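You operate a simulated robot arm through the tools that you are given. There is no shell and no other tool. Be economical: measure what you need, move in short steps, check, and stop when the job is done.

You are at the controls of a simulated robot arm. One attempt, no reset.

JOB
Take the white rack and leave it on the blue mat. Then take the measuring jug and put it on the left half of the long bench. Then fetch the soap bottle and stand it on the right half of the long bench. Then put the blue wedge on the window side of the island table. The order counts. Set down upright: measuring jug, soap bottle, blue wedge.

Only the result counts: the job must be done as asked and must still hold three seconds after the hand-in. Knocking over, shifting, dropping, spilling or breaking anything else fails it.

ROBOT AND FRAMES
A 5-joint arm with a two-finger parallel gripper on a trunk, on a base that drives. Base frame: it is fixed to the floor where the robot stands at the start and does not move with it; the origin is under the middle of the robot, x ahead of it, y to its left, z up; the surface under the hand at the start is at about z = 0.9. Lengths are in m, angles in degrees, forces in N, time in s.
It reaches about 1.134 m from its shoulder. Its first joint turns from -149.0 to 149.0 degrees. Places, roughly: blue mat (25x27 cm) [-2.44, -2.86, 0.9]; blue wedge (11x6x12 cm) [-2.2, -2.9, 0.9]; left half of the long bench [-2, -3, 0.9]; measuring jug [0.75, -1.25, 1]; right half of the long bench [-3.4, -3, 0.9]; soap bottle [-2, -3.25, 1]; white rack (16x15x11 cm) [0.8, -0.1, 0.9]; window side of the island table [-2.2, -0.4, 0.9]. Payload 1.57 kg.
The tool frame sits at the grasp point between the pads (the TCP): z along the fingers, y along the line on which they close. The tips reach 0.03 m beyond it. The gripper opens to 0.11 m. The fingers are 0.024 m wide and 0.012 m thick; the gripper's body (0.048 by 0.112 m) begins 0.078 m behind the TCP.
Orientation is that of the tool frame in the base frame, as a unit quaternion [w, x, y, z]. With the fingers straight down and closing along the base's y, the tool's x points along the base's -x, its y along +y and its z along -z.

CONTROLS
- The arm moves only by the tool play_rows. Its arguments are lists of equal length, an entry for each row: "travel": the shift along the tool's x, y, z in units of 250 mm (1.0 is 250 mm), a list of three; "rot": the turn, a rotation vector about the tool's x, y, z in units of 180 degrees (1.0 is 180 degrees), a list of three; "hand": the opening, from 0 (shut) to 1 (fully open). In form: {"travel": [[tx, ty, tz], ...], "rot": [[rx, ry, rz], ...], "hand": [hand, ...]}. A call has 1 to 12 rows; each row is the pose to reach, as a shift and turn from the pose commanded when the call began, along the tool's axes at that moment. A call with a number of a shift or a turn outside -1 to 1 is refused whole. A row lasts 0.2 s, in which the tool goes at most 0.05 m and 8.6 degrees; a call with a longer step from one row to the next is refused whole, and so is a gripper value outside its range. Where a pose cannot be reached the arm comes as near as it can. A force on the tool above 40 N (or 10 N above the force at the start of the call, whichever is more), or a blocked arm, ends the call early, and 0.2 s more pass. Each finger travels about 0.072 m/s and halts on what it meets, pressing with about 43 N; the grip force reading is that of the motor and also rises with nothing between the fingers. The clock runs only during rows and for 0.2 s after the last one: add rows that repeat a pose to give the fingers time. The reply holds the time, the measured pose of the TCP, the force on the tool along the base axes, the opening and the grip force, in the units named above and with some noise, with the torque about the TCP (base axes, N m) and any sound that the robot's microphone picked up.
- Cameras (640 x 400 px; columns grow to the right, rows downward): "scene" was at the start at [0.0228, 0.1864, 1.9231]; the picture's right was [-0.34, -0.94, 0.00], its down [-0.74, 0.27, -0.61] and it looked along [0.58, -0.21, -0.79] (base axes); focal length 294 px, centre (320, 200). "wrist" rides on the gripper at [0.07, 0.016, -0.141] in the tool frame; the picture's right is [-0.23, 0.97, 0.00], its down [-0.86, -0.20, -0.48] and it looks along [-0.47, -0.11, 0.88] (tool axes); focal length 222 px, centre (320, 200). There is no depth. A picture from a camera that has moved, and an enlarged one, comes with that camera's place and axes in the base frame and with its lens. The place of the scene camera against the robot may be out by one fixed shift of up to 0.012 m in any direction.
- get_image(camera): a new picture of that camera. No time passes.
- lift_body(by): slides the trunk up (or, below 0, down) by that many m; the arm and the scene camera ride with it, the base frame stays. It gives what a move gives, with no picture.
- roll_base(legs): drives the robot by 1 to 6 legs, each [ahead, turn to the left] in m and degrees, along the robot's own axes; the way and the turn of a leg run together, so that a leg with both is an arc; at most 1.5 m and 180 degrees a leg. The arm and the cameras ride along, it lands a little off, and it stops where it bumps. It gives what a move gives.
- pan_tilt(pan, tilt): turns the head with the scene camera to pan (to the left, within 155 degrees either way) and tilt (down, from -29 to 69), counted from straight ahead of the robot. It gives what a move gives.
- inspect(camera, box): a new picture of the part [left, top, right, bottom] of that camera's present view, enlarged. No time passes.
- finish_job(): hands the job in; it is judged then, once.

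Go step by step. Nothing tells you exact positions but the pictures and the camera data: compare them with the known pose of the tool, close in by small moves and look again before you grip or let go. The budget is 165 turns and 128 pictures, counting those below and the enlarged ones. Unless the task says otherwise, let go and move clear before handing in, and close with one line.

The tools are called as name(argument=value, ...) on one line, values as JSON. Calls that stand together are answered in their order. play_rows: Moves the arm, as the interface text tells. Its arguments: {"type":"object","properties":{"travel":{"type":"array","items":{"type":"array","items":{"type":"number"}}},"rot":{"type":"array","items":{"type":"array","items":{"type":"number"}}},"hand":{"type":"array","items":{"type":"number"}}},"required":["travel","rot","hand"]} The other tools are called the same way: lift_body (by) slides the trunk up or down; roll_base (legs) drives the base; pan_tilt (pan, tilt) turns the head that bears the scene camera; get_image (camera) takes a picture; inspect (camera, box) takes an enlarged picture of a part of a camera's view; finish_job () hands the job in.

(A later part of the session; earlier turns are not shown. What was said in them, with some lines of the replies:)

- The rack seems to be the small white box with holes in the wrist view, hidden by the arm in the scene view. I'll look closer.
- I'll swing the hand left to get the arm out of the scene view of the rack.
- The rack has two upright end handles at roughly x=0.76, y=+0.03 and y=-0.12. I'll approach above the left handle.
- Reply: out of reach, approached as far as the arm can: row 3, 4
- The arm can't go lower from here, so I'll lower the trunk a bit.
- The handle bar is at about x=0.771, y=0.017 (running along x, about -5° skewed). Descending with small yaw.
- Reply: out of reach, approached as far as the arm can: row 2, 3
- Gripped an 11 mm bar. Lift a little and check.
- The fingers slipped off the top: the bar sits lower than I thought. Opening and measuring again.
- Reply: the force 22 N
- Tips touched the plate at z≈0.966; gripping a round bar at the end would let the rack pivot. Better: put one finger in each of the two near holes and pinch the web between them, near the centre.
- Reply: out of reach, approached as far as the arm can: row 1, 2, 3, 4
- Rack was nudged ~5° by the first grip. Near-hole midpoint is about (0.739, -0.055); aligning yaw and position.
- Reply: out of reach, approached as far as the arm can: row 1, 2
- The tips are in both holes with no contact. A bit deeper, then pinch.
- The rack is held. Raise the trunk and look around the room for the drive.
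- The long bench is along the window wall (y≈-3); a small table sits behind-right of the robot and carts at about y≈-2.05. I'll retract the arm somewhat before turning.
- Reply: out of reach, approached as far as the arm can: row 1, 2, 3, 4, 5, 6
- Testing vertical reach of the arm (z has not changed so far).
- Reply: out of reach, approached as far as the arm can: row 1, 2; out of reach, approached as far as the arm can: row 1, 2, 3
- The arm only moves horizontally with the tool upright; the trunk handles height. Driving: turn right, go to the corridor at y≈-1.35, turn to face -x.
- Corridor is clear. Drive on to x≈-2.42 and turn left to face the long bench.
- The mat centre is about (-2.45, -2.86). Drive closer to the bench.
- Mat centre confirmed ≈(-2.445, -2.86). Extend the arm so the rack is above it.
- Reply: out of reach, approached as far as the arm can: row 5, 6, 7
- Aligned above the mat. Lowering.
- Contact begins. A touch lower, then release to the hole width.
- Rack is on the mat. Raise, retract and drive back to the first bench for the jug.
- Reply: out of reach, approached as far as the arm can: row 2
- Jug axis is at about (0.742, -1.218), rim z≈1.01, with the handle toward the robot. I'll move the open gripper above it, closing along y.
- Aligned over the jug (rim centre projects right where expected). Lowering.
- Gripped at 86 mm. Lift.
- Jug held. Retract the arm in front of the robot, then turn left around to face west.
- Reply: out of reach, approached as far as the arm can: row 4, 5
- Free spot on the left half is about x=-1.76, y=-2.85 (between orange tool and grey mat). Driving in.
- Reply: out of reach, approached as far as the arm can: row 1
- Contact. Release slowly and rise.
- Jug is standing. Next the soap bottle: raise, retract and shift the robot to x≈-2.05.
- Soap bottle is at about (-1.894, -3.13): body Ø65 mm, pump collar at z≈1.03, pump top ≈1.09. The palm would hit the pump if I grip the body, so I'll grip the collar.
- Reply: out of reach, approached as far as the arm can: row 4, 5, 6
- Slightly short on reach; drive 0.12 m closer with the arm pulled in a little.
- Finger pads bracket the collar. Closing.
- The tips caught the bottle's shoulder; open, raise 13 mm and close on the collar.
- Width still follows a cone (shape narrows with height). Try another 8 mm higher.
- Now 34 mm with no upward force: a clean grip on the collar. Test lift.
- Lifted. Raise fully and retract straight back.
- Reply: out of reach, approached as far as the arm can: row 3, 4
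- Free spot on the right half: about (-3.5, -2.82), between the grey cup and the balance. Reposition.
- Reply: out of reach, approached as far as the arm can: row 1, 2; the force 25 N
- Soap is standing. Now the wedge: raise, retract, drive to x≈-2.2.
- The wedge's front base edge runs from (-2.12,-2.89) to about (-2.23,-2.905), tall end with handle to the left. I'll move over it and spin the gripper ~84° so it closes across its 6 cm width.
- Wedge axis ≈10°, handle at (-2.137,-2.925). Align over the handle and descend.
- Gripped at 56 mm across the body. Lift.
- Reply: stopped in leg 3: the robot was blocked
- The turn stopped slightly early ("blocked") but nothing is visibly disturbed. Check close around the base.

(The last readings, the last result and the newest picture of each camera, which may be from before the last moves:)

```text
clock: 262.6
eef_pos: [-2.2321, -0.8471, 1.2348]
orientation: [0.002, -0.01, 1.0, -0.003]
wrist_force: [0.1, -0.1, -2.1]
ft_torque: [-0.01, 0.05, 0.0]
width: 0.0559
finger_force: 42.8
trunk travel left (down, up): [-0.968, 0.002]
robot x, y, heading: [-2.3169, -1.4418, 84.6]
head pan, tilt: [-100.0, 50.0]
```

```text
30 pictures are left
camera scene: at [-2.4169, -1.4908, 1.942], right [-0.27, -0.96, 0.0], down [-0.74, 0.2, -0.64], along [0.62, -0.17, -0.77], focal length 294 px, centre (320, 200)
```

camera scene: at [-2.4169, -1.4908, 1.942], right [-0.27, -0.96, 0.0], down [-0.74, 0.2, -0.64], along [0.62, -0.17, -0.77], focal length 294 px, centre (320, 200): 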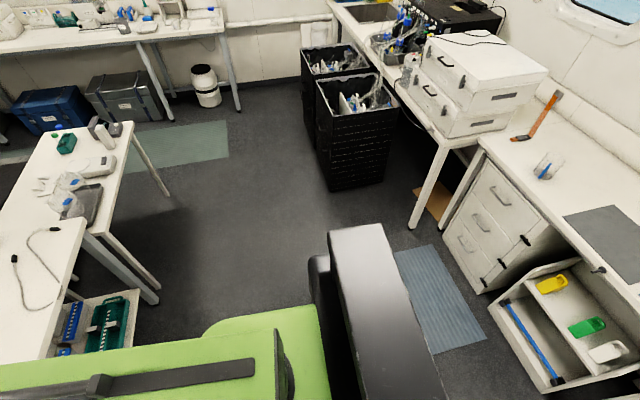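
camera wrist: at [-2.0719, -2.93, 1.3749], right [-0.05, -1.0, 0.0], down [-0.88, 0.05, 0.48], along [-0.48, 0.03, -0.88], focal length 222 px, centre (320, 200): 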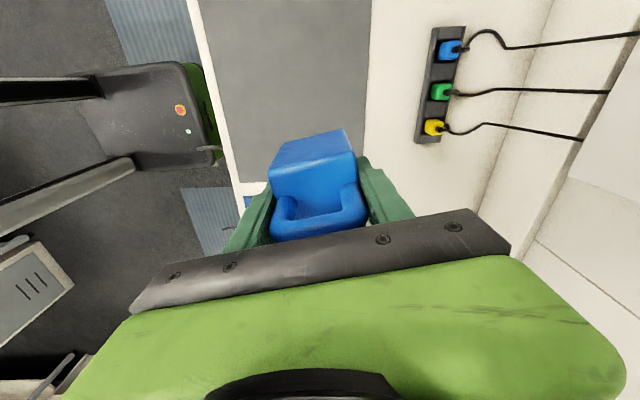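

All intact. Target spot on the island's window side: about (-2.13, -0.49), which is free. Move ahead a little and extend.

pan_tilt(pan=0, tilt=50)

roll_base(legs=[[0.12, 0]])

get_image(camera="scene")

```text
clock: 264.4
eef_pos: [-2.2323, -0.8482, 1.2352]
orientation: [0.002, -0.01, 1.0, -0.004]
wrist_force: [-0.2, 0.6, -2.8]
ft_torque: [0.02, 0.05, 0.0]
width: 0.0559
finger_force: 42.8
trunk travel left (down, up): [-0.968, 0.002]
robot x, y, heading: [-2.3162, -1.4497, 84.4]
head pan, tilt: [0.0, 50.0]
```

```text
clock: 265.6
eef_pos: [-2.2197, -0.727, 1.2336]
orientation: [0.002, -0.009, 1.0, -0.005]
wrist_force: [-0.2, 0.9, -2.6]
ft_torque: [-0.08, 0.03, 0.0]
width: 0.0556
finger_force: 43.1
trunk travel left (down, up): [-0.968, 0.002]
robot x, y, heading: [-2.3018, -1.3273, 84.6]
head pan, tilt: [0.0, 50.0]
```

```text
29 pictures are left
camera scene: at [-2.4721, -1.2711, 1.942], right [1.0, -0.1, 0.0], down [-0.07, -0.76, -0.64], along [0.06, 0.64, -0.77], focal length 294 px, centre (320, 200)
```

scene: 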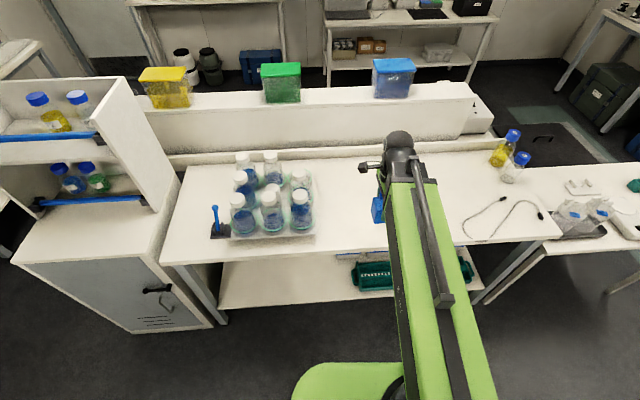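

play_rows(travel=[[-0.06, 0.15, 0], [-0.12, 0.3, 0], [-0.18, 0.45, 0], [-0.25, 0.6, 0], [-0.31, 0.75, 0], [-0.376, 0.9, 0], [-0.376, 0.9, 0]], rot=[[0, 0, 0], [0, 0, 0], [0, 0, 0], [0, 0, 0], [0, 0, 0], [0, 0, 0], [0, 0, 0]], hand=[0.3, 0.3, 0.3, 0.3, 0.3, 0.3, 0.3])

get_image(camera="scene")

get_image(camera="wrist")

```text
clock: 267.2
eef_pos: [-2.1318, -0.5024, 1.2348]
orientation: [0.002, -0.01, 1.0, -0.003]
wrist_force: [0.1, -0.2, -3.2]
ft_torque: [0.01, 0.04, 0.0]
width: 0.0556
finger_force: 42.5
trunk travel left (down, up): [-0.968, 0.002]
robot x, y, heading: [-2.3044, -1.3279, 84.4]
head pan, tilt: [0.0, 50.0]
```

```text
28 pictures are left
camera scene: at [-2.473, -1.2757, 1.942], right [1.0, -0.1, 0.0], down [-0.07, -0.76, -0.64], along [0.06, 0.64, -0.77], focal length 294 px, centre (320, 200)
```

scene: 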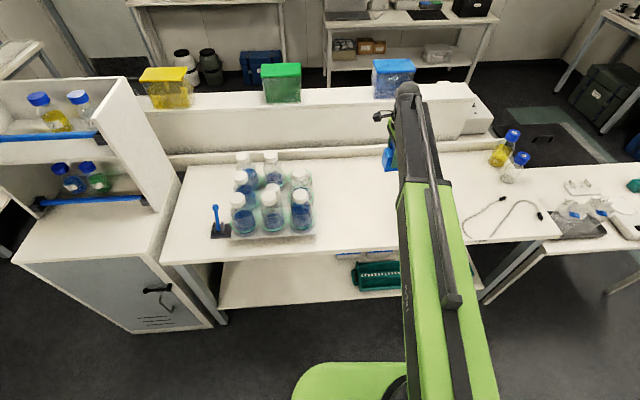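

```text
27 pictures are left
camera wrist: at [-2.202, -0.4863, 1.3753], right [0.21, 0.98, -0.01], down [0.86, -0.18, 0.48], along [0.47, -0.11, -0.88], focal length 222 px, centre (320, 200)
```

wrist: 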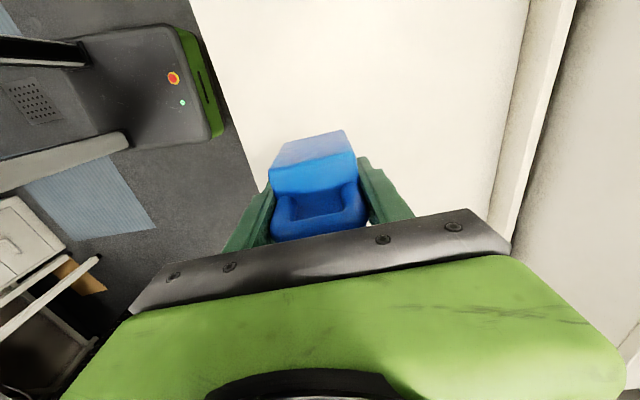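

Clear table beneath. Lowering.

lift_body(by=-0.2)

get_image(camera="wrist")

get_image(camera="scene")

```text
clock: 269.4
eef_pos: [-2.13, -0.5028, 1.0343]
orientation: [0.002, -0.009, 1.0, -0.004]
wrist_force: [0.0, -1.1, -2.7]
ft_torque: [-0.01, 0.03, -0.03]
width: 0.0557
finger_force: 43.0
trunk travel left (down, up): [-0.768, 0.202]
robot x, y, heading: [-2.3054, -1.3312, 84.2]
head pan, tilt: [0.0, 50.0]
```

```text
26 pictures are left
camera wrist: at [-2.2017, -0.4857, 1.1748], right [0.21, 0.98, -0.01], down [0.86, -0.18, 0.48], along [0.47, -0.11, -0.88], focal length 222 px, centre (320, 200)
```

wrist: 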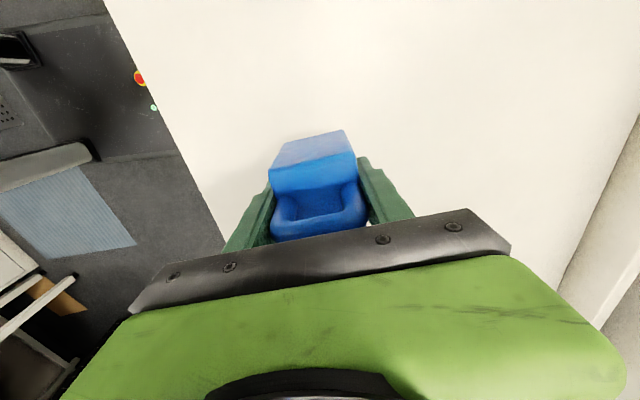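

```text
25 pictures are left
camera scene: at [-2.4725, -1.2747, 1.7421], right [1.0, -0.1, 0.0], down [-0.07, -0.76, -0.64], along [0.06, 0.64, -0.77], focal length 294 px, centre (320, 200)
```

scene: 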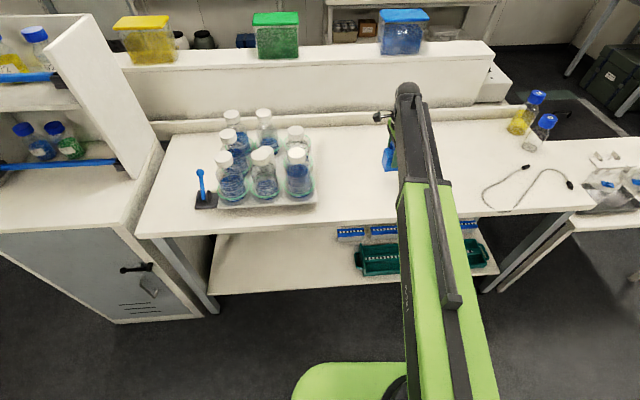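

lift_body(by=-0.07)

lift_body(by=-0.007)

```text
clock: 270.4
eef_pos: [-2.1302, -0.5016, 0.9655]
orientation: [0.001, -0.01, 1.0, -0.003]
wrist_force: [-0.3, -0.2, -1.6]
ft_torque: [0.02, 0.05, 0.03]
width: 0.0558
finger_force: 42.6
trunk travel left (down, up): [-0.698, 0.272]
robot x, y, heading: [-2.3056, -1.3298, 84.5]
head pan, tilt: [0.0, 50.0]
```

```text
clock: 271.0
eef_pos: [-2.1311, -0.5026, 0.9574]
orientation: [0.002, -0.009, 1.0, -0.004]
wrist_force: [0.2, -0.6, -2.1]
ft_torque: [0.01, 0.04, 0.02]
width: 0.0558
finger_force: 43.3
trunk travel left (down, up): [-0.691, 0.279]
robot x, y, heading: [-2.3024, -1.3281, 84.9]
head pan, tilt: [0.0, 50.0]
```

lift_body(by=-0.004)

```text
clock: 271.7
eef_pos: [-2.1305, -0.5015, 0.9556]
orientation: [0.0, -0.01, 1.0, -0.001]
wrist_force: [1.7, 0.6, 24.2]
ft_torque: [-0.02, 0.39, -0.12]
width: 0.0558
finger_force: 43.2
trunk travel left (down, up): [-0.688, 0.282]
robot x, y, heading: [-2.3068, -1.3265, 84.3]
head pan, tilt: [0.0, 50.0]
stopped: the force on the tool passed its limit at 41 N (the readings are from after the stop); the commanded pose is now the measured one
```

Firm contact. Ease off 1.5 mm, release and rise.

lift_body(by=0.0015)

play_rows(travel=[[0, 0, 0], [0, 0, 0], [0, 0, 0], [0, 0, 0]], rot=[[0, 0, 0], [0, 0, 0], [0, 0, 0], [0, 0, 0]], hand=[0.6, 0.8, 1, 1])

lift_body(by=0.1)

get_image(camera="wrist")

```text
clock: 272.2
eef_pos: [-2.1308, -0.5002, 0.9564]
orientation: [0.002, -0.01, 1.0, -0.002]
wrist_force: [-1.3, -2.2, 5.0]
ft_torque: [0.07, 0.14, 0.05]
width: 0.0559
finger_force: 42.6
trunk travel left (down, up): [-0.69, 0.28]
robot x, y, heading: [-2.3032, -1.3317, 84.7]
head pan, tilt: [0.0, 50.0]
```

```text
clock: 273.2
eef_pos: [-2.1308, -0.5016, 0.9555]
orientation: [0.002, -0.009, 1.0, -0.002]
wrist_force: [-0.1, -0.8, -0.5]
ft_torque: [0.05, 0.03, 0.0]
width: 0.1101
finger_force: 0.0
trunk travel left (down, up): [-0.69, 0.28]
robot x, y, heading: [-2.3021, -1.3282, 84.4]
head pan, tilt: [0.0, 50.0]
```

```text
clock: 274.6
eef_pos: [-2.1304, -0.5014, 1.056]
orientation: [0.001, -0.009, 1.0, -0.002]
wrist_force: [0.4, 0.3, 0.8]
ft_torque: [0.0, 0.0, 0.0]
width: 0.11
finger_force: 0.1
trunk travel left (down, up): [-0.79, 0.18]
robot x, y, heading: [-2.3034, -1.3278, 84.5]
head pan, tilt: [0.0, 50.0]
```

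```text
24 pictures are left
camera wrist: at [-2.2016, -0.4852, 1.1961], right [0.21, 0.98, 0.0], down [0.86, -0.18, 0.48], along [0.47, -0.1, -0.88], focal length 222 px, centre (320, 200)
```

wrist: 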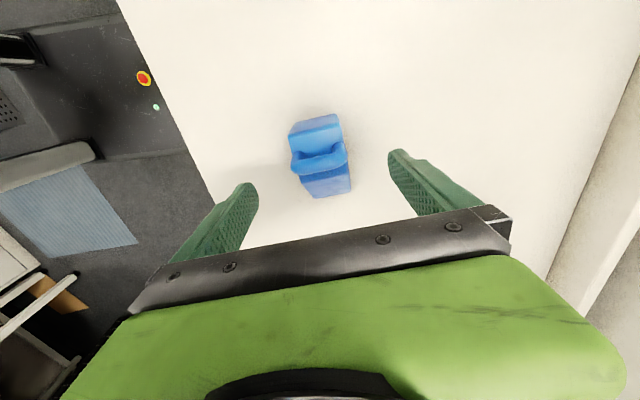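

The wedge stands upright on the island. Raise, retract and take a last look at the long bench.

lift_body(by=0.178)

play_rows(travel=[[0, -0.19, 0], [0, -0.38, 0], [0, -0.57, 0], [0, -0.76, 0]], rot=[[0, 0, 0], [0, 0, 0], [0, 0, 0], [0, 0, 0]], hand=[1, 1, 1, 1])

get_image(camera="scene")

pan_tilt(pan=155, tilt=35)

get_image(camera="scene")

pan_tilt(pan=-155, tilt=35)

get_image(camera="scene")

```text
clock: 276.6
eef_pos: [-2.1298, -0.5008, 1.2341]
orientation: [0.001, -0.009, 1.0, -0.002]
wrist_force: [0.2, 0.2, -0.4]
ft_torque: [0.02, -0.03, 0.0]
width: 0.1099
finger_force: 0.0
trunk travel left (down, up): [-0.968, 0.002]
robot x, y, heading: [-2.3058, -1.3292, 84.3]
head pan, tilt: [0.0, 50.0]
```

```text
clock: 277.6
eef_pos: [-2.1274, -0.6912, 1.2349]
orientation: [0.002, -0.01, 1.0, -0.002]
wrist_force: [1.0, -0.1, 0.0]
ft_torque: [0.04, 0.0, 0.03]
width: 0.11
finger_force: 0.1
trunk travel left (down, up): [-0.968, 0.002]
robot x, y, heading: [-2.303, -1.3276, 84.6]
head pan, tilt: [0.0, 50.0]
```

```text
23 pictures are left
camera scene: at [-2.4726, -1.276, 1.9412], right [1.0, -0.1, 0.0], down [-0.07, -0.76, -0.64], along [0.06, 0.64, -0.77], focal length 294 px, centre (320, 200)
```

scene: 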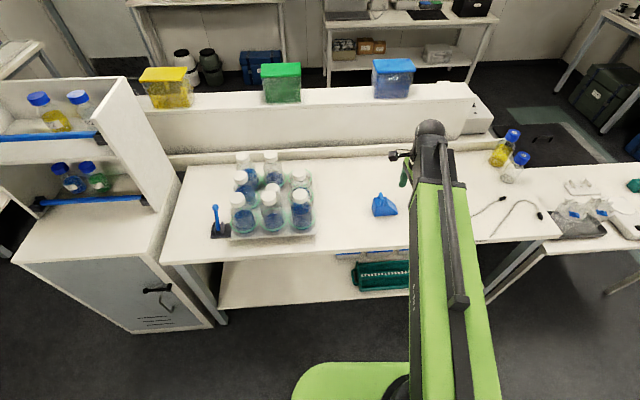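

```text
clock: 279.9
eef_pos: [-2.1263, -0.6894, 1.2344]
orientation: [0.001, -0.01, 1.0, -0.002]
wrist_force: [0.7, -0.7, 0.2]
ft_torque: [-0.04, -0.01, 0.01]
width: 0.1099
finger_force: 0.0
trunk travel left (down, up): [-0.968, 0.002]
robot x, y, heading: [-2.3037, -1.3297, 84.6]
head pan, tilt: [154.7, 35.0]
```

```text
22 pictures are left
camera scene: at [-2.525, -1.4273, 1.9629], right [-0.86, 0.51, 0.0], down [0.29, 0.49, -0.82], along [-0.42, -0.7, -0.57], focal length 294 px, centre (320, 200)
```

scene: 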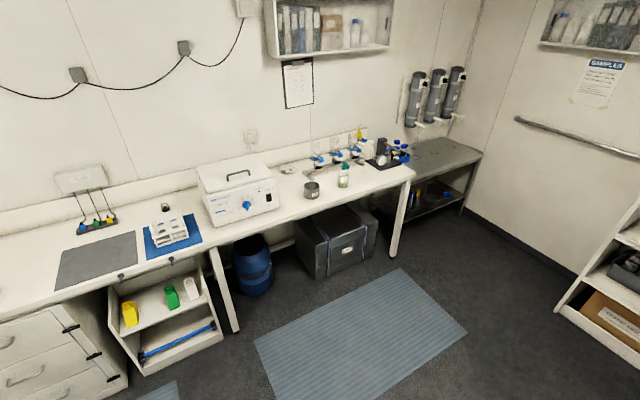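

```text
clock: 284.1
eef_pos: [-2.1266, -0.6903, 1.234]
orientation: [0.001, -0.009, 1.0, -0.002]
wrist_force: [0.5, 0.5, 0.3]
ft_torque: [0.01, -0.02, -0.02]
width: 0.1101
finger_force: 0.1
trunk travel left (down, up): [-0.968, 0.002]
robot x, y, heading: [-2.3036, -1.3263, 84.6]
head pan, tilt: [-154.7, 35.0]
```

```text
21 pictures are left
camera scene: at [-2.45, -1.4345, 1.9629], right [-0.94, -0.34, 0.0], down [-0.19, 0.54, -0.82], along [0.28, -0.77, -0.57], focal length 294 px, centre (320, 200)
```

scene: 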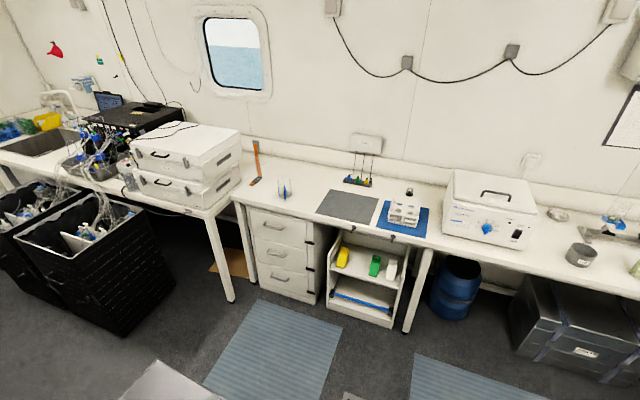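

The last pictures show all four items in place: rack on the blue mat, jug and soap bottle upright on the left and right halves of the long bench, and wedge upright on the window side of the island. The gripper is clear, so I'm handing in.

finish_job()

```text
The job is handed in.
```

The job is handed in: the rack is on the blue mat, the jug is on the left half of the long bench, the soap bottle is on the right half, and the wedge is on the window side of the island table. I did them in the order asked, and nothing else looked disturbed in the last pictures.
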